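You operate a simulated robot arm through the tools that you are given. There is no shell and no other tool. Be economical: measure what you need, move in short steps, check, and stop when the job is done.

Carry out the task below with a simulated robot arm. There is one attempt and no reset: what you move stays moved.

JOB
Sleeve the three tall glasses by colour and strap them in.
Fine: each glass slides down into the sleeve of its own colour; the green strap ends buckled.
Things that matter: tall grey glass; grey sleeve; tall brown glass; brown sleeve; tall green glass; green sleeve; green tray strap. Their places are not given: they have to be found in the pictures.

It is judged by the outcome, as a careful person would: the job done as asked, and still so three seconds after it is handed in. It fails if anything else is knocked over, pushed out of place, dropped, spilled or broken.

ROBOT AND FRAMES
A 7-joint arm with a two-finger parallel gripper, fixed in place. Base frame: the origin is at the foot of the arm, x ahead of it, y to its left, z up. Lengths are in m, angles in degrees, forces in N, time in s.
With the tool pointing down near the work surface it reaches from about 0.4 to 0.9 m from the base axis. Its first joint turns from -115.0 to 115.0 degrees. Payload 3.91 kg.
The TCP is the grasp point between the finger pads, 0.03 m short of the fingertips. In the tool frame z runs along the fingers and y along their closing line. Largest opening 0.11 m; finger width 0.02, thickness 0.01; the body of the gripper, 0.048 by 0.112 m, starts 0.055 m behind the TCP.
Orientation is told as [roll, pitch, yaw] about the base's x, y, z axes, in that order, counted from this pose: with the fingers straight down and closing along the base's y, the tool's x points along the base's -x, its y along +y and its z along -z.

CONTROLS
- The arm moves only by the tool arm_command. Its argument "plan" is a list of rows, each a list of 3 entries, a list of its own where there are three numbers: the shift along the tool's x, y, z in cm, then the turn, a rotation vector about the tool's x, y, z in degrees, then the gripper command, from -1 (shut) to 1 (fully open), values between in proportion. In form: [[[dx, dy, dz], [ax, ay, az], claw], ...]. A call has 1 to 8 rows; each row is the pose to reach, as a shift and turn from the pose commanded when the call began, along the tool's axes at that moment. A row lasts 0.2 s, in which the tool goes at most 0.05 m and 8.6 degrees; a call with a longer step from one row to the next is refused whole, and so is a gripper value outside its range. Where a pose cannot be reached the arm comes as near as it can. A force on the tool above 40 N (or 10 N above the force at the start of the call, whichever is more), or a blocked arm, ends the call early, and 0.2 s more pass. The fingers move at their own pace (about 0.153 m/s each) and stop on an object; they squeeze with about 43 N. The grip force told is the motor's: it shows also when the fingers shut on nothing. Time passes only in rows, and 0.2 s behind the last, so rows that repeat a pose let the fingers close. It gives the time, the measured TCP pose, the force on the tool (base axes), the opening and the grip force at its end, in the units of the frame above (readings bear some noise), and new pictures: "views" is both (left out), scene, wrist or none.
- Cameras (640 x 400 px; columns grow to the right, rows downward): "scene" is fixed at [0.2158, 0.4944, 1.5302]; the picture's right is [-0.64, -0.77, 0.00], its down [-0.44, 0.37, -0.82] and it looks along [0.62, -0.53, -0.58] (base axes); focal length 354 px, centre (320, 200). "wrist" rides on the gripper at [-0.036, 0, -0.057] in the tool frame; the picture's right is [0.00, -1.00, 0.00], its down [0.97, 0.00, -0.24] and it looks along [0.24, 0.00, 0.97] (tool axes); focal length 218 px, centre (320, 200).
- move_column(by): slides the trunk up (or, below 0, down) by that many m; the arm rides with it, the base frame stays. It gives what a move gives, with no picture.
- locate(camera, pixels): for up to 12 pixels [column, row] of the newest picture of that camera ("zoom" is the newest enlarged one), the place [x, y, z] in the base frame of the surface seen there, good to about 0.002 m, but the place of the scene camera against the robot may be out by one fixed shift of up to 0.012 m in any direction. The clock stands still meanwhile.
- enlarge(camera, box): a new picture of the part [left, top, right, bottom] of that camera's present view, enlarged. The clock stands still meanwhile.
- job_done(): hands the job in; it is judged then, once.

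Work in short steps. Measure before you move; look again where a grasp or a placing could have gone wrong, and mend it. You have 80 turns and 150 pictures in all, those below and enlarged ones among them. Open the gripper and draw the arm clear of the work before you hand the job in, unless the task says otherwise; then end with one line.

The tools are called after ">>>" as a command line: name --argument value ..., lists and objects as JSON in quotes. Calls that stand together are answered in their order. arm_command: Moves the arm, as the interface text tells. Its arguments: {"type":"object","properties":{"plan":{"type":"array","items":{"type":"array"}},"views":{"type":"string","enum":["both","scene","wrist","none"]}},"required":["plan"]} The other tools are called the same way: move_column (by) slides the trunk up or down; locate (camera, pixels) gives the place of the surface under pixels of a picture; enlarge (camera, box) takes an enlarged picture of a part of a camera's view; job_done () hands the job in.

At the start:

```text
t: 0.0
tcp_pos: [0.4655, 0.1338, 1.2351]
orientation: [0.0, 0.0, 0.0]
contact_force: [0.1, 0.3, 0.4]
opening: 0.11
grasp_force: 0.0
trunk travel left (down, up): [-0.775, 0.215]
```

scene: 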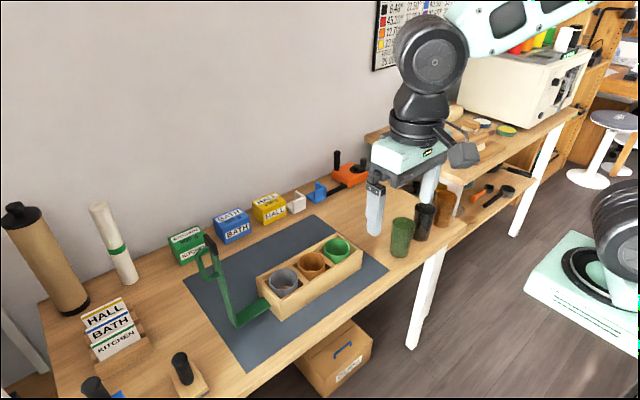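
wrist: 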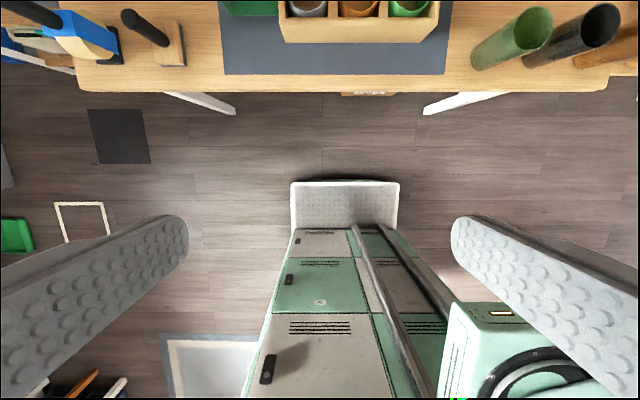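

The scene shows a tray with grey, brown and green sleeves around (310,270), a green strap at left (230,290), and glasses at (402,237), (424,222), (443,208). I enlarge both areas.

>>> enlarge --camera "scene" --box '[180, 210, 380, 335]'

>>> enlarge --camera "scene" --box '[350, 170, 510, 270]'

>>> locate --camera "scene" --pixels '[[402, 222], [400, 250], [425, 207], [422, 235], [445, 194], [440, 222], [283, 283], [312, 264], [337, 248], [275, 312], [362, 258], [325, 236]]'

```text
3.20 times, centred on (280, 272) of scene
```

zoom: 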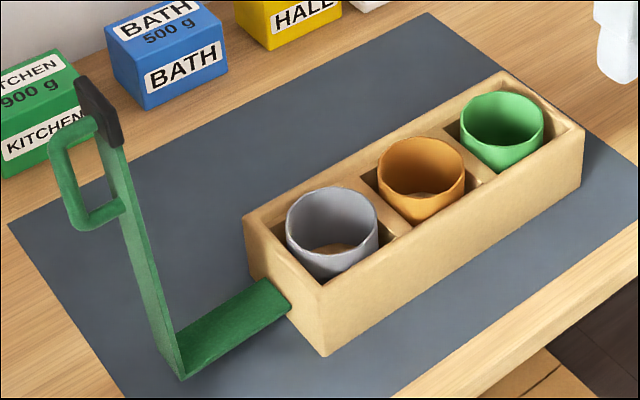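

```text
4.00 times, centred on (430, 220) of scene
```

zoom: 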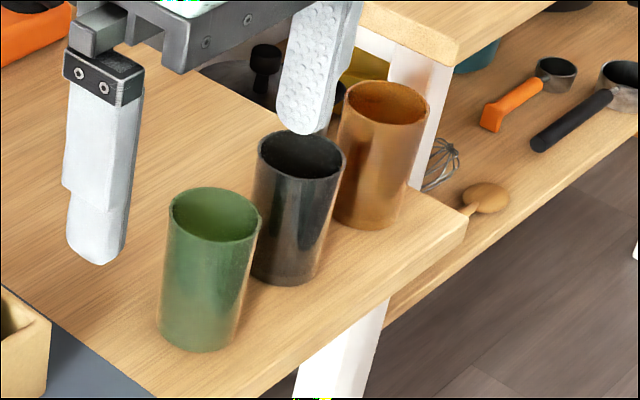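

```text
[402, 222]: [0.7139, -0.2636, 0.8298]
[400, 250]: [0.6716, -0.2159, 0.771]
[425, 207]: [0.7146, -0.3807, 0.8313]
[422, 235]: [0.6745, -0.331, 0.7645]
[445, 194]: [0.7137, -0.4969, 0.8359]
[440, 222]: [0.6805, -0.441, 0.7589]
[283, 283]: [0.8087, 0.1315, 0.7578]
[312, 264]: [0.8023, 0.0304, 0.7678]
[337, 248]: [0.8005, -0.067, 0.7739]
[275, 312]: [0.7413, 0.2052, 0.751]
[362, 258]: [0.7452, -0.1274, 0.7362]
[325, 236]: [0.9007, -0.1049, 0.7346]
```

I'll measure the glass rims in this zoom: green about (215,215), grey (301,155), brown (388,103).

>>> locate --camera "zoom" --pixels '[[171, 207], [259, 216], [222, 188], [205, 241], [259, 149], [343, 158], [308, 131], [293, 177], [345, 97], [427, 104], [392, 81], [381, 123]]'

>>> enlarge --camera "scene" --box '[180, 210, 380, 335]'

```text
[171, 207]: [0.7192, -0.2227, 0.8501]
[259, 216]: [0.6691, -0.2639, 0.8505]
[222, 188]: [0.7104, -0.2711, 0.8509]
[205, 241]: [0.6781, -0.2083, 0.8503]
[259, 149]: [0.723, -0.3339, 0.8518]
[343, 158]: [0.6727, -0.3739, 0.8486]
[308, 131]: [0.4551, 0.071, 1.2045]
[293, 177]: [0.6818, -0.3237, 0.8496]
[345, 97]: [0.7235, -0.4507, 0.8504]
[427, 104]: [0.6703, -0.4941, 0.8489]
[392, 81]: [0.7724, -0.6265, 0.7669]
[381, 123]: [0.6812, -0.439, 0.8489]
```

```text
3.20 times, centred on (280, 272) of scene
```

zoom: 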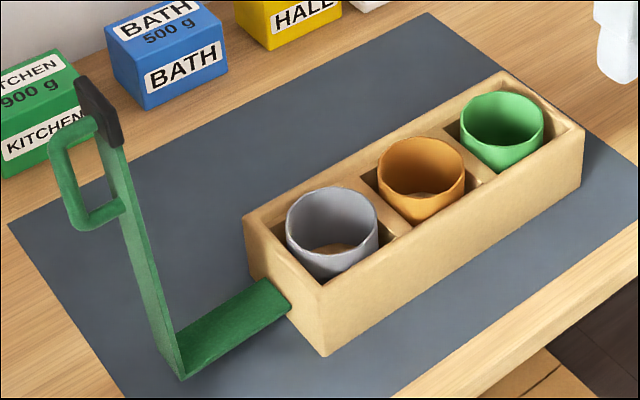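

Glasses: green ≈(0.694,-0.241), grey ≈(0.698,-0.353), brown ≈(0.697,-0.471), top z≈0.85, Ø≈0.067. Now the sleeve rims and strap.

>>> locate --camera "zoom" --pixels '[[287, 221], [376, 222], [334, 189], [322, 276], [380, 169], [464, 180], [424, 138], [413, 221], [462, 120], [543, 132], [505, 93], [494, 172]]'

>>> locate --camera "zoom" --pixels '[[82, 82], [115, 142], [72, 200], [180, 370], [270, 287], [215, 325], [290, 305], [322, 290], [580, 130], [505, 75], [245, 222], [105, 215]]'

```text
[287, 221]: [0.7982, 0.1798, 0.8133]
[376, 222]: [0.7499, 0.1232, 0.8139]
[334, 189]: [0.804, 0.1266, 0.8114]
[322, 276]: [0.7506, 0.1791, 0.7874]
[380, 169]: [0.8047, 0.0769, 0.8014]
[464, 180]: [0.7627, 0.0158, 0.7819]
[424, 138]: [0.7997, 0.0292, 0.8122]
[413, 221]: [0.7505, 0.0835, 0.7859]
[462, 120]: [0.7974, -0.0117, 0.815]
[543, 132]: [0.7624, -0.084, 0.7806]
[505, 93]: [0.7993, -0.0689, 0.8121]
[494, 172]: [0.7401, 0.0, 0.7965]
```

```text
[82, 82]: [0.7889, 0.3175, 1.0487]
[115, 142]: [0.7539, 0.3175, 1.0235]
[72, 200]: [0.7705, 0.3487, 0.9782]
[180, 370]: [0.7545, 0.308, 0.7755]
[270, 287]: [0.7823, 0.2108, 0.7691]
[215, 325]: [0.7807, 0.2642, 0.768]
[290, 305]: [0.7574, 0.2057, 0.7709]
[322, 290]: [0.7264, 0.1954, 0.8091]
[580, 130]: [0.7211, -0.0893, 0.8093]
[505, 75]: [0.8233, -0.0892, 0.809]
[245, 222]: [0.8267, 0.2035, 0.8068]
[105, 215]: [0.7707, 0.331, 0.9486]
```

Tray: centre x≈0.774, sleeves at y≈0.151 / 0.052 / -0.046; the strap hinges at about y=0.207, z=0.77 and swings over toward -y. I'll first move toward the glasses, turning to yaw -90 so the fingers close along x.

>>> arm_command --plan '[[[-2.2, -3.6, 2], [0, 0, 8.5], 1], [[-4.4, -7.2, 4], [0, 0, 17], 1], [[-6.6, -10.8, 6], [0, 0, 25.5], 1], [[-8.8, -14.4, 8], [0, 0, 34], 1], [[-11, -18, 10], [0, 0, 42.5], 1], [[-13.2, -21.6, 12], [0, 0, 51], 1], [[-15.4, -25.2, 14], [0, 0, 59.5], 1], [[-17.6, -28.8, 16], [0, 0, 68], 1]]' --views "both"

```text
t: 1.8
tcp_pos: [0.6396, -0.156, 1.075]
orientation: [-0.1, -0.1, -68.4]
contact_force: [-0.7, 0.8, -0.9]
opening: 0.11
grasp_force: 0.1
trunk travel left (down, up): [-0.775, 0.215]
```

scene: 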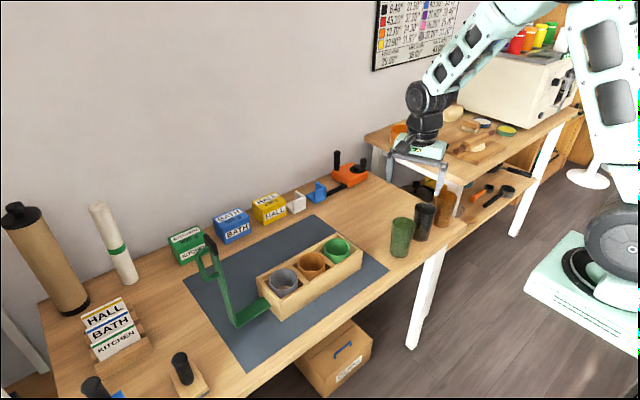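
wrist: 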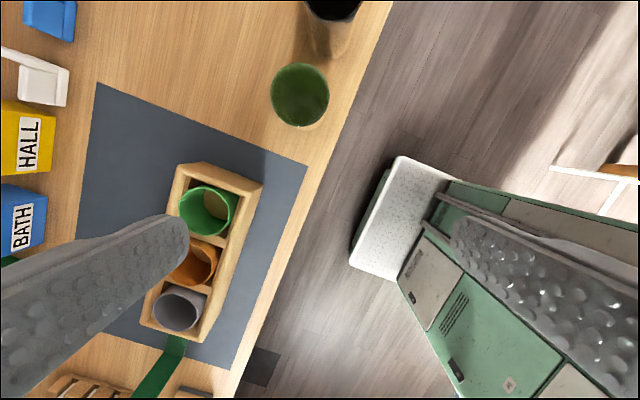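

The wrist picture shows both tray and the green glass; I'll measure the same rims here to find the scene camera's shift.

>>> enlarge --camera "wrist" --box '[120, 40, 360, 390]'

>>> locate --camera "wrist" --pixels '[[272, 95], [328, 92], [298, 64], [303, 125], [181, 203], [209, 187], [236, 193], [154, 304], [180, 286], [214, 240], [193, 241], [262, 185]]'

```text
1.14 times, centred on (240, 215) of wrist
```

zoom: 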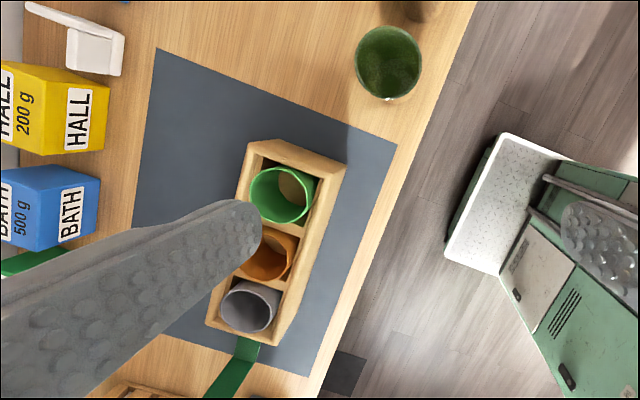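

```text
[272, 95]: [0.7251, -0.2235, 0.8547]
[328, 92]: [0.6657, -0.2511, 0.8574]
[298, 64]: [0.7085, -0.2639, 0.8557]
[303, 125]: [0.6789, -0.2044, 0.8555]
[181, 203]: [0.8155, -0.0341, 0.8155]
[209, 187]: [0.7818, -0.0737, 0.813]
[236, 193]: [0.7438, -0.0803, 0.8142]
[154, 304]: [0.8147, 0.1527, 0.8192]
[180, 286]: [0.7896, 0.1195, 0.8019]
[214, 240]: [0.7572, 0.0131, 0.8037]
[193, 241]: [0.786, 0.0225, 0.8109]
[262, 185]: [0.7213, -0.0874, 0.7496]
```

The wrist puts the green glass centre at ≈(0.695,-0.236), top 0.856 (scene is off by ≈6 mm in y and z). I move above it and finish the turn to yaw -90.

>>> arm_command --plan '[[[-3.2, 0.7, 3.1], [0, 0, 7.4], 1], [[-6.4, 1.4, 6.2], [0, 0, 14.8], 1], [[-9.55, 2.02, 9.5], [0, 0, 22], 1], [[-9.55, 2.02, 9.5], [0, 0, 22], 1]]' --views "wrist"

```text
t: 2.8
tcp_pos: [0.6984, -0.2382, 0.9786]
orientation: [0.0, 0.0, -90.2]
contact_force: [0.5, -0.6, 0.3]
opening: 0.1101
grasp_force: 0.0
trunk travel left (down, up): [-0.775, 0.215]
```

wrist: 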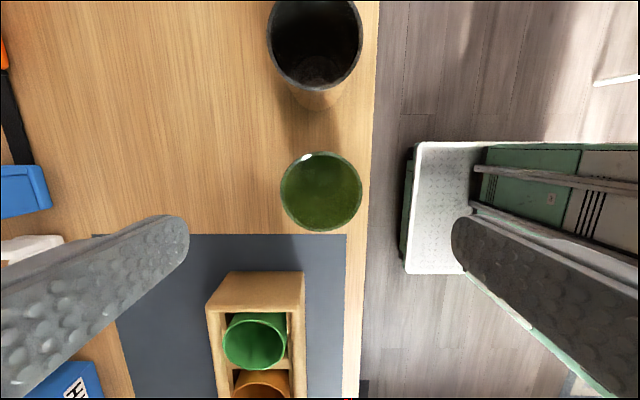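

The green glass rim spans columns 280–362, rows 152–231; I measure rim points and the sleeves again.

>>> locate --camera "wrist" --pixels '[[282, 191], [360, 191], [321, 153], [321, 229], [269, 40], [361, 40], [315, 90], [226, 344], [286, 342], [256, 316], [256, 368], [305, 272]]'

```text
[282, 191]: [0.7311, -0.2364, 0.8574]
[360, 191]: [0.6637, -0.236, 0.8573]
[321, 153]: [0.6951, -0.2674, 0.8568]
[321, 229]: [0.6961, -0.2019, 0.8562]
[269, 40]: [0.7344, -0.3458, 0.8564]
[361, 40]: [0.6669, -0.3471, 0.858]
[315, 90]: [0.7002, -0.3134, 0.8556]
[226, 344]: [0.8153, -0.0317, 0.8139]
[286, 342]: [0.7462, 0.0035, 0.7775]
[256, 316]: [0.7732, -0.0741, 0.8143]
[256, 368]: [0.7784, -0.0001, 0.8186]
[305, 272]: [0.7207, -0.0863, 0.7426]
```

Green glass is centred at (0.697,-0.236), Ø0.067; the TCP is nearly over it. I descend to z≈0.842 and close.

>>> arm_command --plan '[[[0.2, -0.1, 4.5], [0, 0, 0], 1], [[0.2, -0.1, 9], [0, 0, 0], 1], [[0.2, -0.1, 13.6], [0, 0, 0], 1], [[0.2, -0.1, 13.6], [0, 0, 0], 1], [[0.2, -0.1, 13.6], [0, 0, 0], -1], [[0.2, -0.1, 13.6], [0, 0, 0], -1], [[0.2, -0.1, 13.6], [0, 0, 0], -1]]' --views "both"

```text
t: 4.4
tcp_pos: [0.6975, -0.2341, 0.8434]
orientation: [0.0, 0.0, -90.1]
contact_force: [0.5, 0.0, 0.4]
opening: 0.0691
grasp_force: 42.9
trunk travel left (down, up): [-0.775, 0.215]
```

scene: 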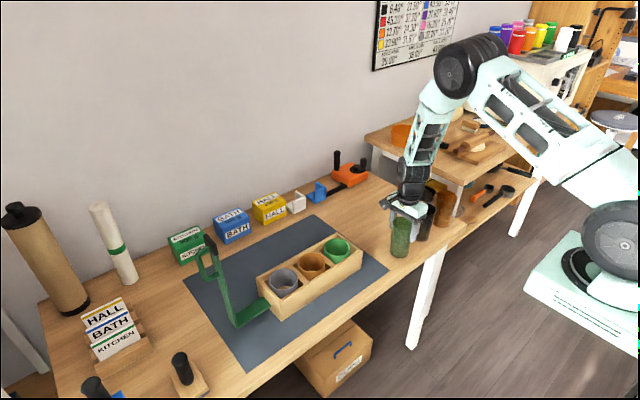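
wrist: 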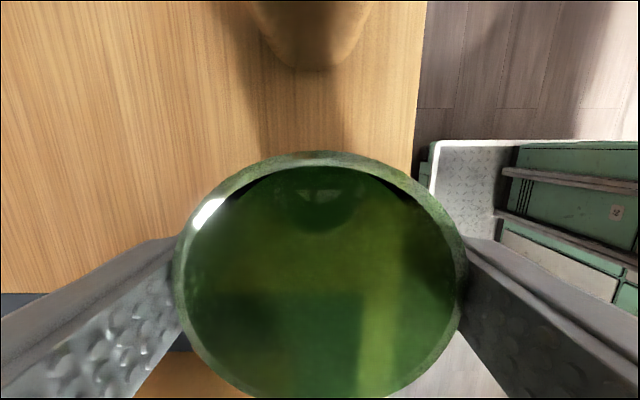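

The green glass is gripped (opening 0.069). Before carrying it I take a finer zoom of the sleeves, as the scene shift is now known to be ≈(+0.003,+0.006,+0.006).

>>> enlarge --camera "scene" --box '[260, 228, 370, 298]'

```text
5.71 times, centred on (315, 263) of scene
```

zoom: 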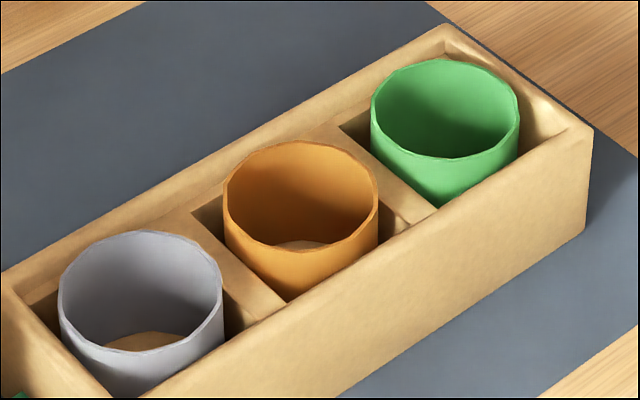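

The rims are clear: green ellipse columns 371–519, brown 223–378, grey 58–222. I sample the near, top-facing rim points.

>>> locate --camera "zoom" --pixels '[[372, 106], [517, 112], [453, 60], [445, 158], [224, 192], [377, 198], [307, 142], [297, 246], [59, 287], [221, 290], [148, 232], [138, 350]]'

>>> locate --camera "zoom" --pixels '[[445, 160], [400, 145], [500, 145], [297, 249], [250, 232], [350, 235], [138, 353], [90, 335], [195, 335], [425, 68], [270, 150], [110, 240]]'

```text
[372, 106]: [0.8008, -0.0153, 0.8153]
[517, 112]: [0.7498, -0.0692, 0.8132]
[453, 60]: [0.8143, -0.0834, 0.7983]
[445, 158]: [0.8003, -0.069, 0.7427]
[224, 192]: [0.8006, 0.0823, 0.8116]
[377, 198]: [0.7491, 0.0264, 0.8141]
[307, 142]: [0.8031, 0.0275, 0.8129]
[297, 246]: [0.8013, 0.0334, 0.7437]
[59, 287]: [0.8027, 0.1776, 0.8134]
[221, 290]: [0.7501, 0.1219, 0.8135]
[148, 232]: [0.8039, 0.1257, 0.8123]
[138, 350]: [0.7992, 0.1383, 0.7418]
```

```text
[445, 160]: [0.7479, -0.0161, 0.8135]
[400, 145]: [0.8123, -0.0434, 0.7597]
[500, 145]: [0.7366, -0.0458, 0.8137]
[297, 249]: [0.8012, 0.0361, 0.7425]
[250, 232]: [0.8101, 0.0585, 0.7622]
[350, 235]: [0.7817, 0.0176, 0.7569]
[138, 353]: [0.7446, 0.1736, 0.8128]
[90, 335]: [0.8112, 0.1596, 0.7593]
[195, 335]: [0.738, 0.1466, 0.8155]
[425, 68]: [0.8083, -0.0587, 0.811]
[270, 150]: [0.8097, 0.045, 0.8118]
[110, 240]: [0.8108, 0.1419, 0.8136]
```

Sleeve centres after correction: green ≈(0.778,-0.036), brown ≈(0.778,0.060), grey ≈(0.778,0.156). I lift the green glass and carry it above its sleeve.

>>> arm_command --plan '[[[0, 0, -4.5], [0, 0, 0], -1], [[0, 0, -9], [0, 0, 0], -1], [[0, 0, -13], [0, 0, 0], -1], [[4.5, 1.8, -13], [0, 0, 0], -1], [[9, 3.6, -13], [0, 0, 0], -1], [[13.5, 5.4, -13], [0, 0, 0], -1], [[17.5, 7.2, -13], [0, 0, 0], -1], [[20, 8.05, -13], [0, 0, 0], -1]]' --views "both"

```text
t: 6.2
tcp_pos: [0.7749, -0.035, 0.9728]
orientation: [0.0, 0.0, -90.0]
contact_force: [-0.1, -0.5, -1.6]
opening: 0.0692
grasp_force: 43.4
trunk travel left (down, up): [-0.775, 0.215]
```

scene: 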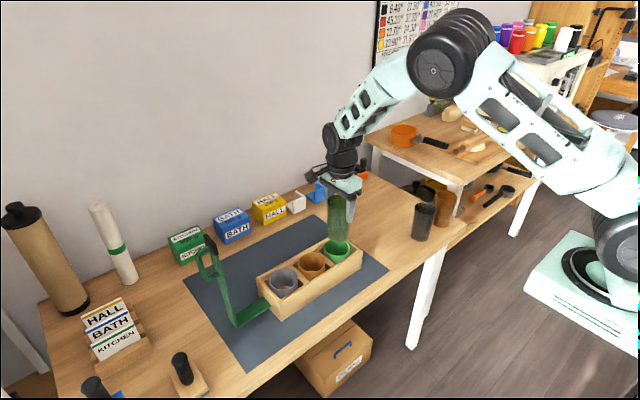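
wrist: 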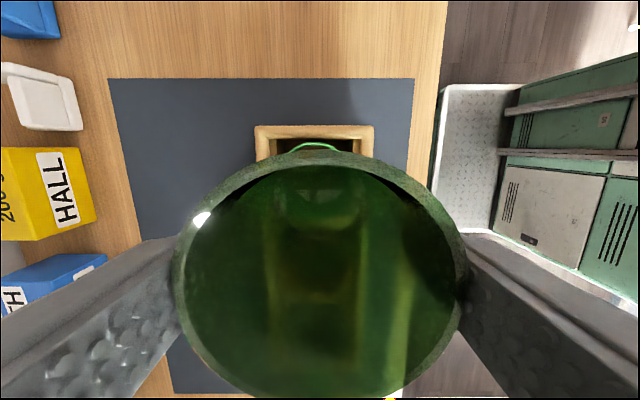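

The tray end spans columns 255–374 and the sleeve's far rim shows at (317,146). I measure these to get the exact offset.

>>> locate --camera "wrist" --pixels '[[256, 140], [373, 140], [315, 128], [294, 150], [317, 144], [337, 150], [320, 153], [178, 270], [466, 270], [320, 397], [255, 128], [373, 128]]'

>>> enlarge --camera "scene" --box '[290, 180, 390, 280]'

```text
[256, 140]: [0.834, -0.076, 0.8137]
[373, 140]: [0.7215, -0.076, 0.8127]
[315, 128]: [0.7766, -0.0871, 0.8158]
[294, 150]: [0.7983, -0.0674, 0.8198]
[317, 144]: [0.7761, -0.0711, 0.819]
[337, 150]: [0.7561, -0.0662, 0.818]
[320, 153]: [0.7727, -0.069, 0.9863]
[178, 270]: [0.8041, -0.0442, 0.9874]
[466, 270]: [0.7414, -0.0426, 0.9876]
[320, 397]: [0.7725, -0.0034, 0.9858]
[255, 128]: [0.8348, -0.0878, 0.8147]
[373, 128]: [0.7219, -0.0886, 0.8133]
```

```text
4.00 times, centred on (340, 230) of scene
```

zoom: 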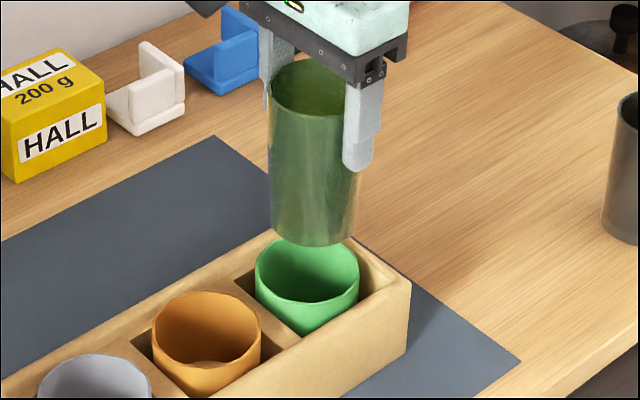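

Relative to the wrist camera the glass is at (0.773,-0.036) and the sleeve at ≈(0.777,-0.0355). I shift +4 mm in x, lower to just above the rim, and check.

>>> arm_command --plan '[[[0.05, 0.42, 0], [0, 0, 0], -1], [[0.05, 0.42, 3.8], [0, 0, 0], -1], [[0.05, 0.42, 3.8], [0, 0, 0], -1]]' --views "both"

>>> enlarge --camera "scene" --box '[290, 180, 390, 280]'

>>> locate --camera "wrist" --pixels '[[178, 270], [466, 270], [320, 153], [320, 397]]'

```text
t: 7.0
tcp_pos: [0.7793, -0.0344, 0.9356]
orientation: [0.1, 0.0, -90.0]
contact_force: [-0.5, 0.4, -1.9]
opening: 0.069
grasp_force: 43.2
trunk travel left (down, up): [-0.775, 0.215]
```

scene: 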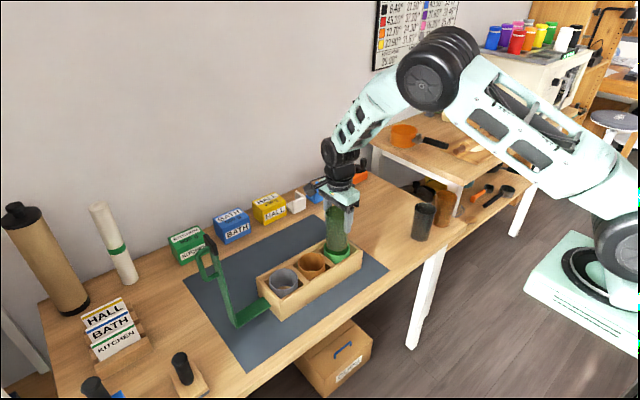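
wrist: 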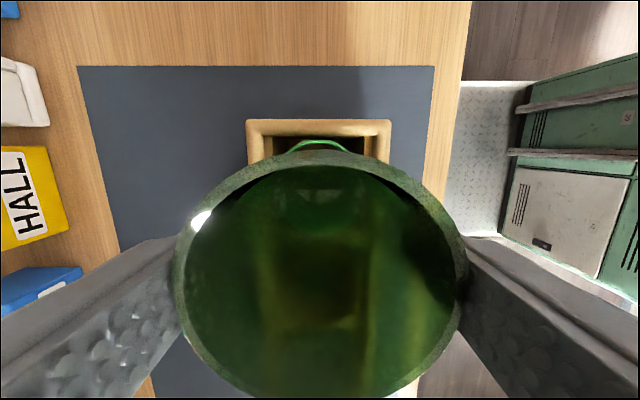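

```text
4.00 times, centred on (340, 230) of scene
```

zoom: 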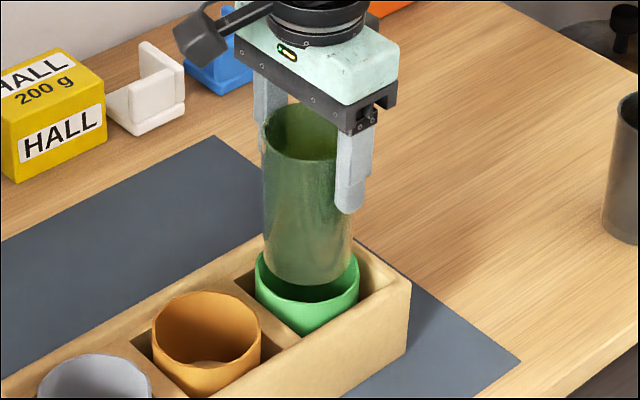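

```text
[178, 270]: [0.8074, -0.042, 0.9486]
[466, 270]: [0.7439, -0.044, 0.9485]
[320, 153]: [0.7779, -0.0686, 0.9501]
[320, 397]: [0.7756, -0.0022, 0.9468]
```

The glass now sits over the sleeve mouth. I lower slowly with force stop active.

>>> arm_command --plan '[[[0, 0, 1], [0, 0, 0], -1], [[0, 0, 1.7], [0, 0, 0], -1], [[0, 0, 2.4], [0, 0, 0], -1], [[0, 0, 3.1], [0, 0, 0], -1], [[0, 0, 3.8], [0, 0, 0], -1]]' --views "scene"

>>> enlarge --camera "scene" --box '[290, 180, 390, 280]'

```text
t: 8.2
tcp_pos: [0.7798, -0.0339, 0.8978]
orientation: [0.0, -0.1, -90.1]
contact_force: [0.0, 0.1, -1.5]
opening: 0.0686
grasp_force: 43.0
trunk travel left (down, up): [-0.775, 0.215]
```

scene: 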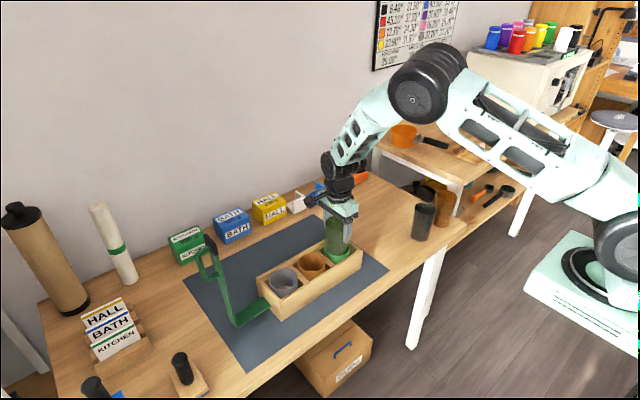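

```text
4.00 times, centred on (340, 230) of scene
```

zoom: 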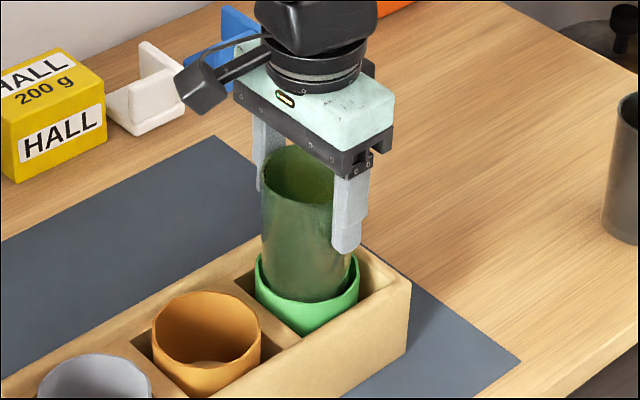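

It is inside the sleeve without contact force. I lower the rest to TCP ≈0.854.

>>> arm_command --plan '[[[0, 0, 1], [0, 0, 0], -1], [[0, 0, 2], [0, 0, 0], -1], [[0, 0, 3], [0, 0, 0], -1], [[0, 0, 3.8], [0, 0, 0], -1], [[0, 0, 4.3], [0, 0, 0], -1]]' --views "scene"

>>> enlarge --camera "scene" --box '[290, 180, 390, 280]'

```text
t: 9.4
tcp_pos: [0.7823, -0.0344, 0.8552]
orientation: [0.1, -0.1, -89.9]
contact_force: [-0.5, -0.4, -1.5]
opening: 0.0691
grasp_force: 42.9
trunk travel left (down, up): [-0.775, 0.215]
```

scene: 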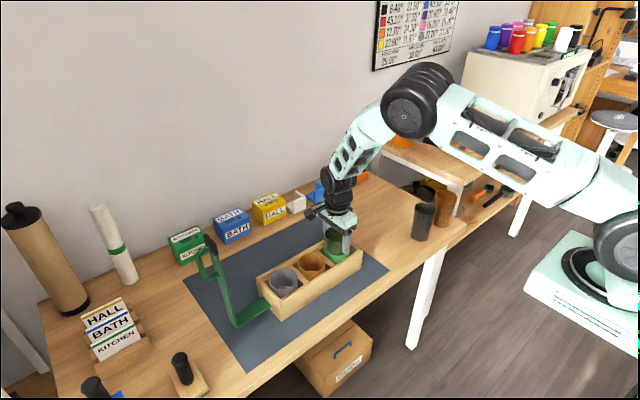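

```text
4.00 times, centred on (340, 230) of scene
```

zoom: 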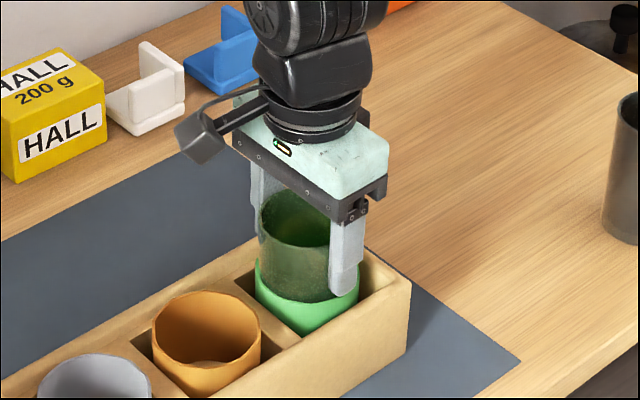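

Still no load; I lower 3 mm more, open, and rise straight up.

>>> arm_command --plan '[[[0, 0, 0.3], [0, 0, 0], -1], [[0, 0, 0.3], [0, 0, 0], 0.5], [[0, 0, 0.3], [0, 0, 0], 1], [[0, 0, -2], [0, 0, 0], 1], [[0, 0, -6], [0, 0, 0], 1], [[0, 0, -10], [0, 0, 0], 1], [[0, 0, -13], [0, 0, 0], 1]]' --views "both"

>>> enlarge --camera "scene" --box '[250, 200, 410, 300]'

```text
t: 11.0
tcp_pos: [0.7784, -0.0356, 0.9871]
orientation: [0.0, 0.0, -90.0]
contact_force: [0.6, 0.3, 0.0]
opening: 0.1102
grasp_force: 0.0
trunk travel left (down, up): [-0.775, 0.215]
```

scene: 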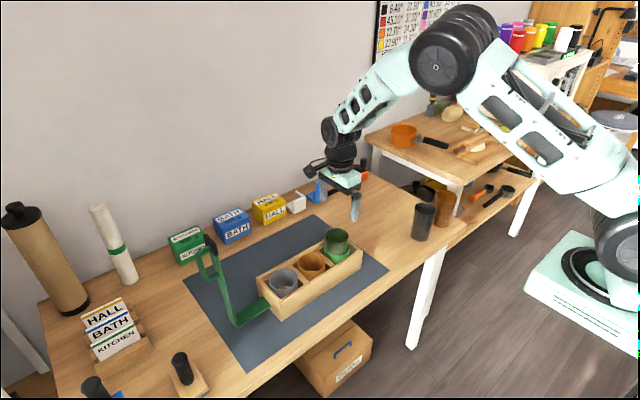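
wrist: 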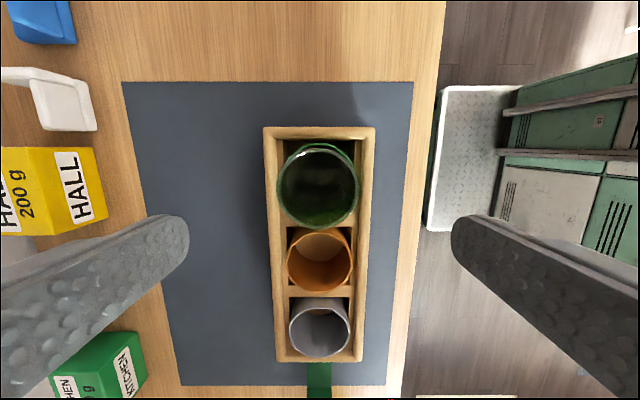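

```text
4.00 times, centred on (330, 250) of scene
```

zoom: 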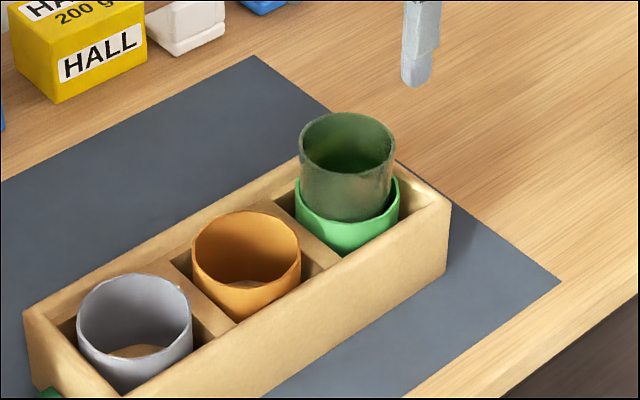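

The green glass is seated. I use this good overhead view to locate the brown (columns 287–353) and grey (289–352) sleeves and glass top.

>>> locate --camera "wrist" --pixels '[[288, 262], [353, 262], [320, 230], [320, 289], [291, 330], [350, 330], [320, 299], [320, 355], [278, 185], [358, 185], [318, 150], [318, 227]]'

>>> enlarge --camera "wrist" --box '[220, 110, 420, 380]'

```text
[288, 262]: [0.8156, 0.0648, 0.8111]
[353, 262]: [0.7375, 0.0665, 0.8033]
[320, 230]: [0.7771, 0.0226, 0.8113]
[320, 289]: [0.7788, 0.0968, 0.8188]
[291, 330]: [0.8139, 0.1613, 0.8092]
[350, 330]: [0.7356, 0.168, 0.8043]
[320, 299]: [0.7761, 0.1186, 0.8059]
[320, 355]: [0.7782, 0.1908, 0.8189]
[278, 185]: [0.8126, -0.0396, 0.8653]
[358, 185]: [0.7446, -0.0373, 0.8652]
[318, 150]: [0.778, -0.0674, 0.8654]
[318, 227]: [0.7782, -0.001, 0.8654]
```

```text
1.48 times, centred on (320, 245) of wrist
```

zoom: 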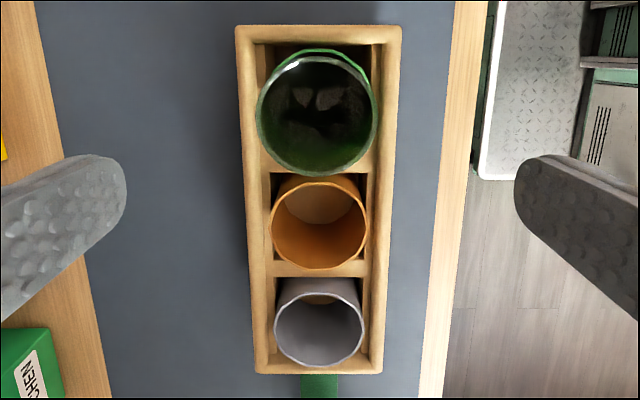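

Sleeves: brown (0.777,0.0596), grey (0.777,0.1545). Next the grey glass at ≈(0.7007,-0.347).

>>> arm_command --plan '[[[-4.45, -1.11, 0], [0, 0, 0], 1], [[-8.9, -2.22, 0], [0, 0, 0], 1], [[-13.35, -3.33, 0], [0, 0, 0], 1], [[-17.8, -4.44, 0], [0, 0, 0], 1], [[-22.25, -5.55, 0], [0, 0, 0], 1], [[-26.7, -6.66, 0], [0, 0, 0], 1], [[-31.1, -7.8, 0], [0, 0, 0], 1], [[-31.1, -7.8, 0], [0, 0, 0], 1]]' --views "wrist"

```text
t: 12.8
tcp_pos: [0.7013, -0.3423, 0.9857]
orientation: [0.1, -0.1, -90.1]
contact_force: [-0.7, 0.5, -0.1]
opening: 0.1099
grasp_force: 0.1
trunk travel left (down, up): [-0.775, 0.215]
```

wrist: 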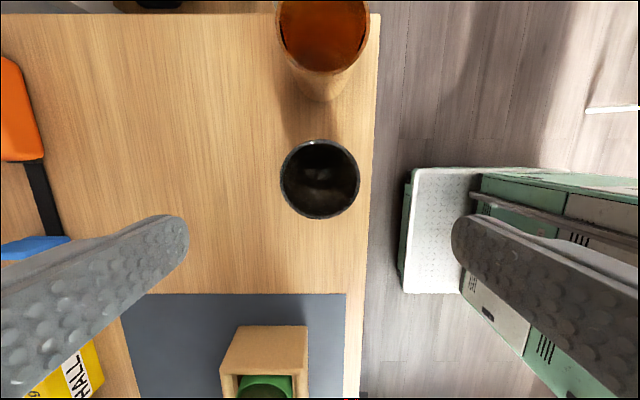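

The dark grey glass rim spans columns 281–360, rows 140–219. I measure its rim and the brown one's.

>>> locate --camera "wrist" --pixels '[[282, 179], [359, 179], [320, 141], [320, 217], [277, 28], [369, 28], [323, 71]]'

```text
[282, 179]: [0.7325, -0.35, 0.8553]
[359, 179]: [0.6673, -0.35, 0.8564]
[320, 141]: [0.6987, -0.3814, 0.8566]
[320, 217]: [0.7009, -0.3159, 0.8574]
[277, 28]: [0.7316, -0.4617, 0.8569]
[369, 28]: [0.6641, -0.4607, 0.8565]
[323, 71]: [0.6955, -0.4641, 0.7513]
```

Grey glass centre ≈(0.700,-0.349). I correct by -6 mm in y, descend and grip.

>>> arm_command --plan '[[[-0.6, -0.1, 3], [0, 0, 0], 1], [[-0.6, -0.1, 7], [0, 0, 0], 1], [[-0.6, -0.1, 11], [0, 0, 0], 1], [[-0.6, -0.1, 14.3], [0, 0, 0], 1], [[-0.6, -0.1, 14.3], [0, 0, 0], 1], [[-0.6, -0.1, 14.3], [0, 0, 0], -1], [[-0.6, -0.1, 14.3], [0, 0, 0], -1], [[-0.6, -0.1, 14.3], [0, 0, 0], -1]]' --views "wrist"

```text
t: 14.6
tcp_pos: [0.7007, -0.3511, 0.8423]
orientation: [0.0, 0.1, -90.1]
contact_force: [0.2, -0.9, 0.6]
opening: 0.0687
grasp_force: 43.2
trunk travel left (down, up): [-0.775, 0.215]
```

wrist: 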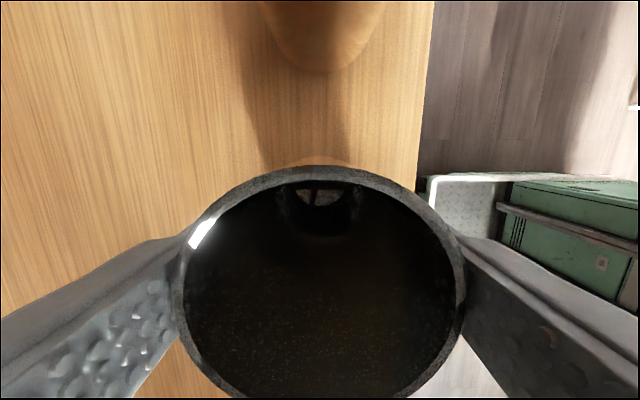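

Gripped at 0.0687. I lift 17 cm (to clear the green glass) and head to the grey sleeve.

>>> arm_command --plan '[[[0, 0, -4.3], [0, 0, 0], -1], [[0, 0, -8.6], [0, 0, 0], -1], [[0, 0, -12.9], [0, 0, 0], -1], [[0, 0, -17], [0, 0, 0], -1], [[4.8, 1, -17], [0, 0, 0], -1], [[9.6, 2, -17], [0, 0, 0], -1], [[14.4, 3, -17], [0, 0, 0], -1], [[19.2, 4, -17], [0, 0, 0], -1]]' --views "none"

>>> arm_command --plan '[[[4.8, 0.6, 0], [0, 0, 0], -1], [[9.6, 1.2, 0], [0, 0, 0], -1], [[14.4, 1.8, 0], [0, 0, 0], -1], [[19.2, 2.4, 0], [0, 0, 0], -1], [[24, 3, 0], [0, 0, 0], -1], [[28, 3.5, 0], [0, 0, 0], -1], [[31, 3.75, 0], [0, 0, 0], -1], [[31, 3.75, 3.5], [0, 0, 0], -1]]' --views "both"

```text
t: 16.4
tcp_pos: [0.7379, -0.1581, 1.0115]
orientation: [0.0, 0.0, -90.1]
contact_force: [-0.4, -0.9, -2.9]
opening: 0.0688
grasp_force: 43.0
trunk travel left (down, up): [-0.775, 0.215]
```

```text
t: 18.2
tcp_pos: [0.7807, 0.1504, 0.9777]
orientation: [0.0, -0.1, -90.0]
contact_force: [-0.4, 0.0, -1.8]
opening: 0.0689
grasp_force: 43.7
trunk travel left (down, up): [-0.775, 0.215]
```

scene: 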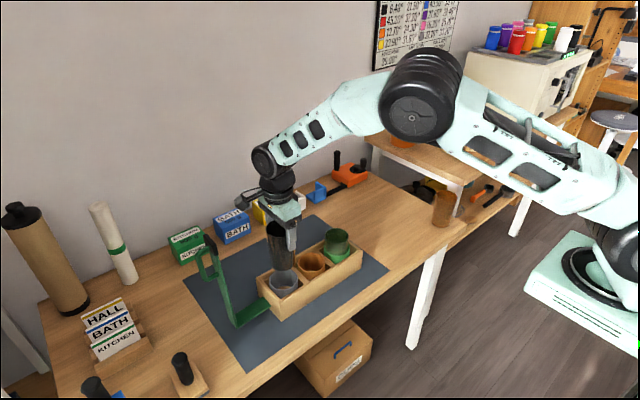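
wrist: 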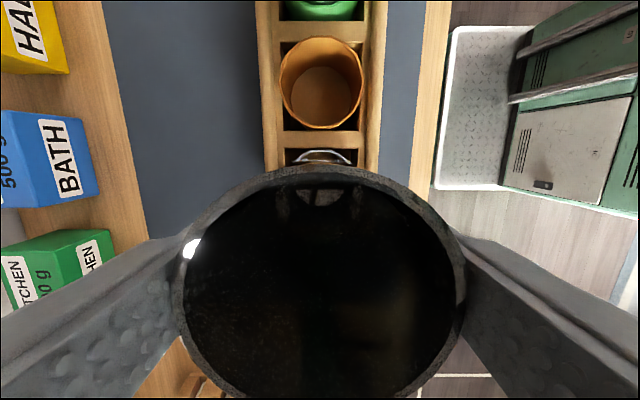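

The grey glass hovers over the grey sleeve (far rim visible near (322,153)). I measure both.

>>> locate --camera "wrist" --pixels '[[300, 155], [322, 151], [344, 155], [320, 167], [177, 280], [465, 280], [282, 80], [365, 80], [322, 38], [320, 128], [264, 100], [382, 100]]'

>>> enlarge --camera "scene" --box '[230, 200, 350, 320]'

```text
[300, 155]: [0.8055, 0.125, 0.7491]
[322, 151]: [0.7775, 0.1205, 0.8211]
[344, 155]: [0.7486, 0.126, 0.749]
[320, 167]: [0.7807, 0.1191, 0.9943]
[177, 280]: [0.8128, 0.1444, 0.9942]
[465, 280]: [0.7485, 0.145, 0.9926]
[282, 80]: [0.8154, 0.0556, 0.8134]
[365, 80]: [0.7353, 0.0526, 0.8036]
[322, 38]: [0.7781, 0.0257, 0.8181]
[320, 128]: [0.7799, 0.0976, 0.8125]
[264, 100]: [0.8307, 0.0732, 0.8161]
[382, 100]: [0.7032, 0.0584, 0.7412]
```

```text
3.33 times, centred on (290, 260) of scene
```

zoom: 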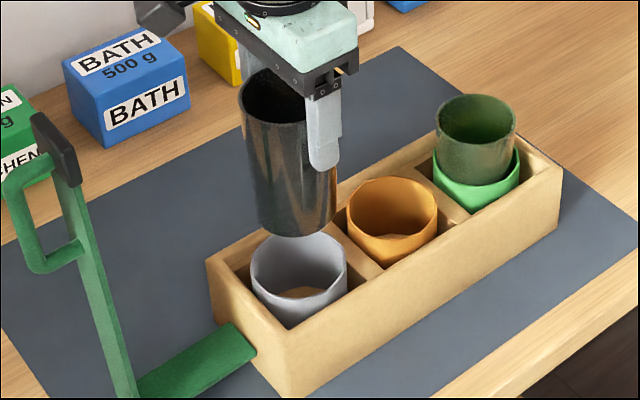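

Glass is at (0.7806,0.1526) versus sleeve ≈(0.7775,0.157); I shift (-2.5 mm, +4 mm), lower to just above the rim and recheck.

>>> arm_command --plan '[[[0.4, -0.25, 0], [0, 0, 0], -1], [[0.4, -0.25, 3.8], [0, 0, 0], -1], [[0.4, -0.25, 4.2], [0, 0, 0], -1], [[0.4, -0.25, 4.2], [0, 0, 0], -1]]' --views "both"

>>> enlarge --camera "scene" --box '[240, 220, 340, 320]'

>>> locate --camera "wrist" --pixels '[[320, 167], [177, 280], [465, 280], [322, 147], [320, 120]]'

```text
t: 19.2
tcp_pos: [0.7769, 0.1526, 0.9358]
orientation: [0.0, 0.0, -90.0]
contact_force: [0.1, 0.4, -1.4]
opening: 0.0688
grasp_force: 43.0
trunk travel left (down, up): [-0.775, 0.215]
```

scene: 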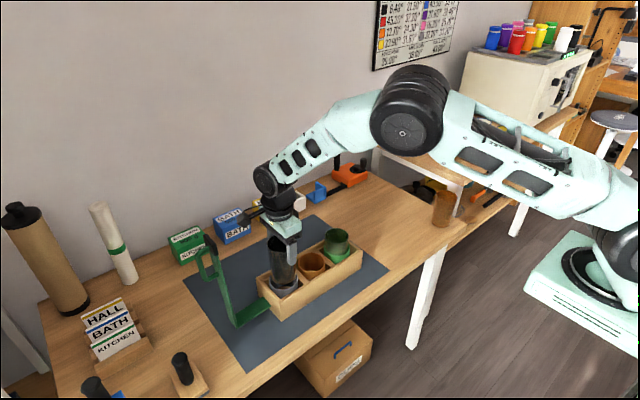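
wrist: 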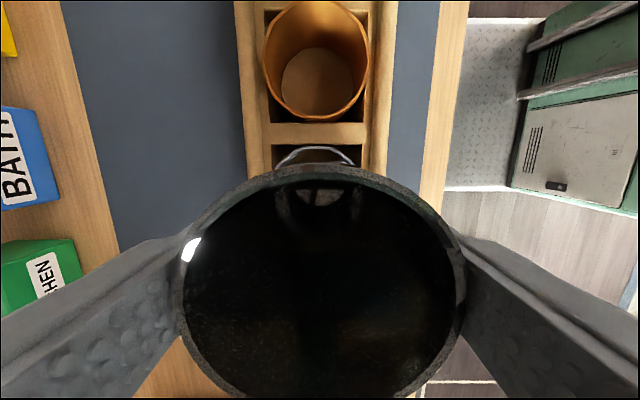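

```text
4.00 times, centred on (290, 270) of scene
```

zoom: 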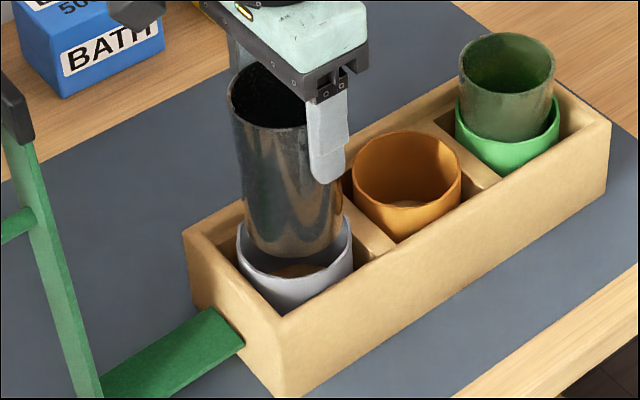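

```text
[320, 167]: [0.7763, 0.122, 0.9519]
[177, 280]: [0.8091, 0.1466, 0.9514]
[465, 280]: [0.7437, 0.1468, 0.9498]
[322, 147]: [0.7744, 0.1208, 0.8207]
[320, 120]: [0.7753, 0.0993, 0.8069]
```

Close; I check the sleeve's lateral centre precisely by its visible arc (274–356, row ~155) and tray edges.

>>> locate --camera "wrist" --pixels '[[279, 158], [277, 160], [352, 158], [354, 161], [292, 149], [338, 149], [315, 146], [246, 155], [237, 60], [389, 100], [266, 60], [366, 60]]'

>>> enlarge --camera "wrist" --box '[230, 110, 410, 220]'

```text
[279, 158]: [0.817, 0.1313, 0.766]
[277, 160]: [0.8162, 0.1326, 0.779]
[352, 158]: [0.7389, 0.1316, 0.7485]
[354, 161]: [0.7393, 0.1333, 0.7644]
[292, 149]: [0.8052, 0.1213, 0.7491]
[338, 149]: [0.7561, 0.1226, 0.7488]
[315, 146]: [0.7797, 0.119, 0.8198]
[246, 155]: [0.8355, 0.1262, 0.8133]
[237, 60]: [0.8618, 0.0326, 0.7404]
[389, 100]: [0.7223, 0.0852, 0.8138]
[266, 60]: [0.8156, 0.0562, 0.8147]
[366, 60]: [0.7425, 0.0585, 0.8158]
```

```text
3.56 times, centred on (320, 165) of wrist
```

zoom: 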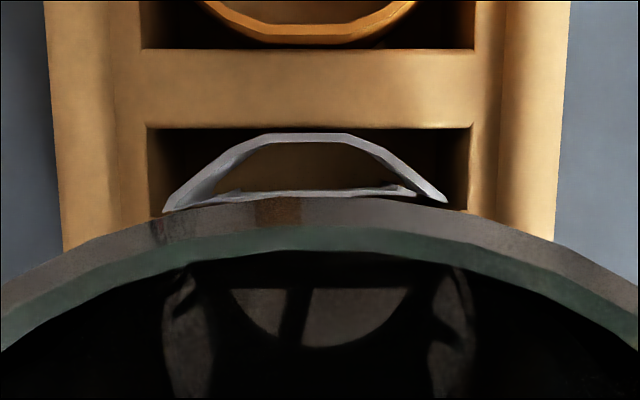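

Sleeve centre reads ≈(0.779,0.157) with glass (0.776,0.1555); the scene zoom suggests near-balanced. I apply a compromise +1.5 mm x, +0.5 mm y and lower gently.

>>> arm_command --plan '[[[0.05, 0.15, 0], [0, 0, 0], -1], [[0.05, 0.15, 0.8], [0, 0, 0], -1], [[0.05, 0.15, 1.5], [0, 0, 0], -1], [[0.05, 0.15, 2.2], [0, 0, 0], -1], [[0.05, 0.15, 2.9], [0, 0, 0], -1], [[0.05, 0.15, 3.6], [0, 0, 0], -1]]' --views "scene"

>>> enlarge --camera "scene" --box '[240, 220, 340, 320]'

```text
t: 20.6
tcp_pos: [0.7782, 0.1544, 0.8962]
orientation: [0.0, 0.0, -90.1]
contact_force: [0.1, -0.1, -1.6]
opening: 0.0691
grasp_force: 42.9
trunk travel left (down, up): [-0.775, 0.215]
```

scene: 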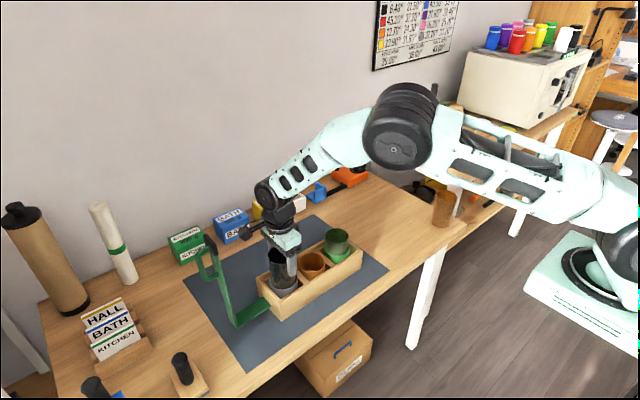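

```text
4.00 times, centred on (290, 270) of scene
```

zoom: 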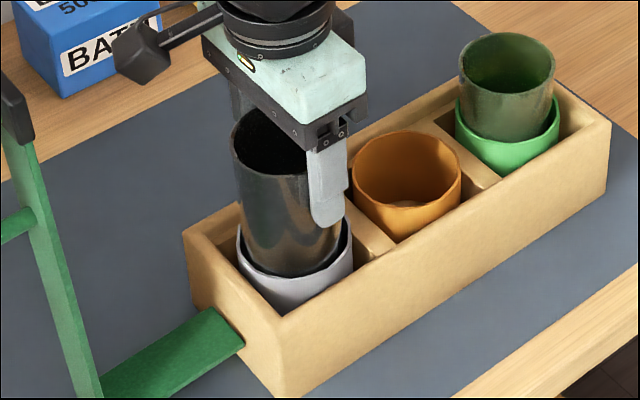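

It's entering cleanly with no force. I lower to the bottom, open, and rise.

>>> arm_command --plan '[[[0, 0, 1.2], [0, 0, 0], -1], [[0, 0, 2.4], [0, 0, 0], -1], [[0, 0, 3.6], [0, 0, 0], -1], [[0, 0, 4.4], [0, 0, 0], -1], [[0, 0, 4.4], [0, 0, 0], -1]]' --views "scene"

>>> enlarge --camera "scene" --box '[240, 220, 340, 320]'

```text
t: 21.8
tcp_pos: [0.7787, 0.1551, 0.8543]
orientation: [0.0, -0.1, -90.0]
contact_force: [-0.3, 0.6, -2.0]
opening: 0.0688
grasp_force: 43.2
trunk travel left (down, up): [-0.775, 0.215]
```

scene: 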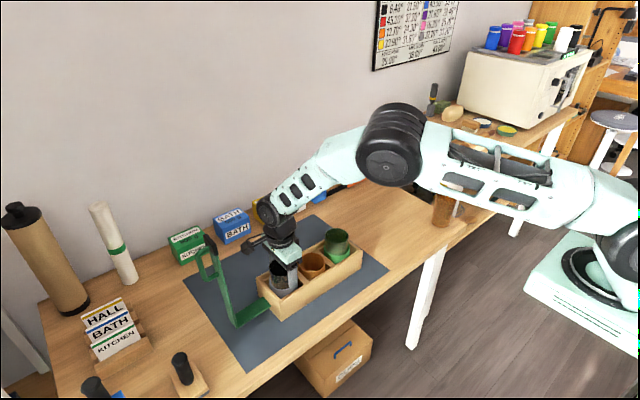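

```text
4.00 times, centred on (290, 270) of scene
```

zoom: 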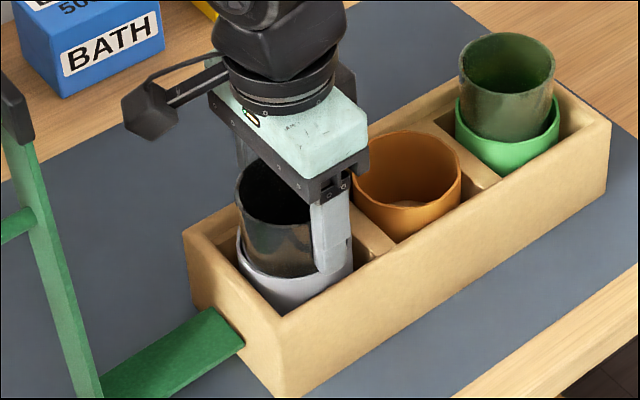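

The glass is nearly seated. Release and rise, then go on toward the brown glass.

>>> arm_command --plan '[[[0, 0, 0.2], [0, 0, 0], -1], [[0, 0, 0.2], [0, 0, 0], 0.5], [[0, 0, 0.2], [0, 0, 0], 1], [[0, 0, -2], [0, 0, 0], 1], [[0, 0, -6], [0, 0, 0], 1], [[0, 0, -10], [0, 0, 0], 1], [[0, 0, -13.5], [0, 0, 0], 1], [[0, 0, -13.5], [0, 0, 0], 1]]' --views "both"

>>> arm_command --plan '[[[-4.8, -0.6, 0], [0, 0, 0], 1], [[-9.6, -1.2, 0], [0, 0, 0], 1], [[-14.4, -1.8, 0], [0, 0, 0], 1], [[-19.2, -2.4, 0], [0, 0, 0], 1], [[-24, -3, 0], [0, 0, 0], 1], [[-28.8, -3.6, 0], [0, 0, 0], 1], [[-33.6, -4.2, 0], [0, 0, 0], 1], [[-38.4, -4.8, 0], [0, 0, 0], 1]]' --views "none"

>>> arm_command --plan '[[[-4.6, -0.6, 0], [0, 0, 0], 1], [[-9.2, -1.2, 0], [0, 0, 0], 1], [[-13.8, -1.8, 0], [0, 0, 0], 1], [[-18.4, -2.4, 0], [0, 0, 0], 1], [[-23.0, -3, 0], [0, 0, 0], 1], [[-23.8, -3.2, 0], [0, 0, 0], 1], [[-23.8, -3.2, 0], [0, 0, 0], 1]]' --views "both"

```text
t: 23.6
tcp_pos: [0.7759, 0.1541, 0.9895]
orientation: [0.0, 0.1, -90.2]
contact_force: [0.3, -0.6, 0.6]
opening: 0.1098
grasp_force: 0.1
trunk travel left (down, up): [-0.775, 0.215]
```

scene: 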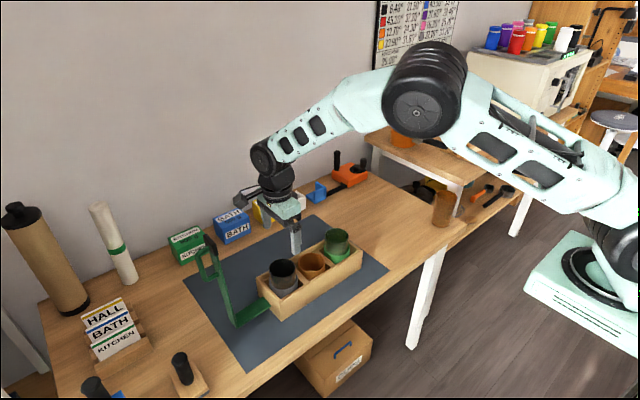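
wrist: 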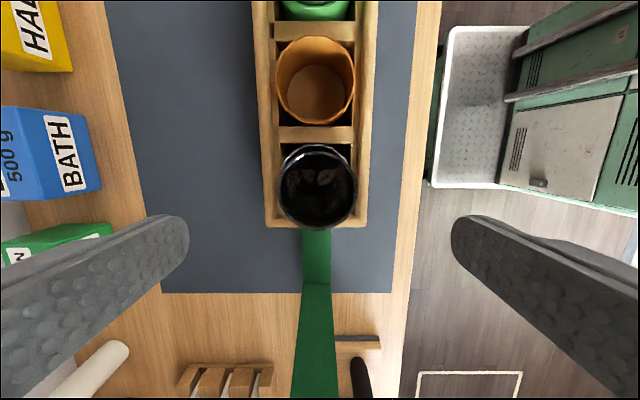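

```text
t: 25.4
tcp_pos: [0.7312, -0.2243, 0.9907]
orientation: [0.1, -0.1, -90.0]
contact_force: [-0.7, 0.3, 0.1]
opening: 0.1098
grasp_force: 0.1
trunk travel left (down, up): [-0.775, 0.215]
```

```text
t: 27.0
tcp_pos: [0.6956, -0.4681, 0.9898]
orientation: [-0.1, -0.1, -90.0]
contact_force: [0.0, 0.3, -0.5]
opening: 0.1101
grasp_force: 0.0
trunk travel left (down, up): [-0.775, 0.215]
```

scene: 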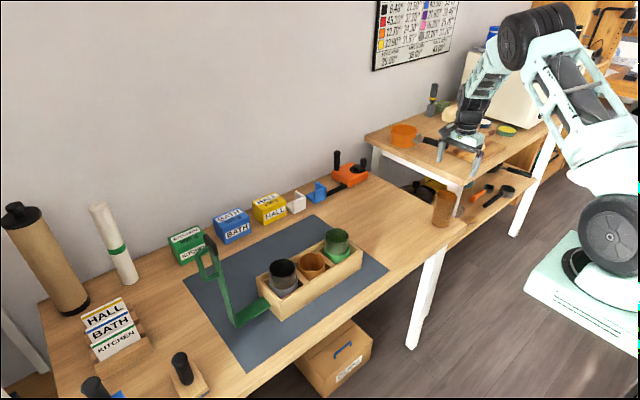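
wrist: 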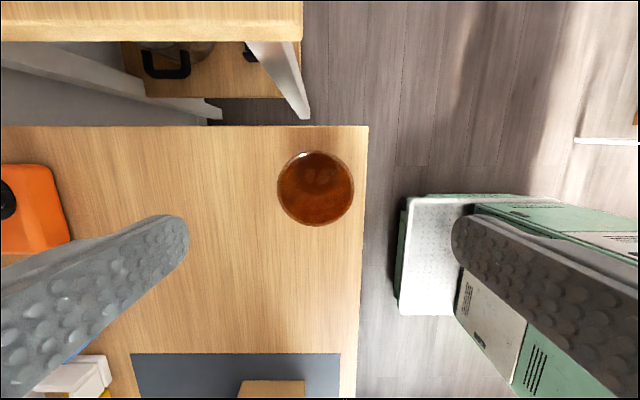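

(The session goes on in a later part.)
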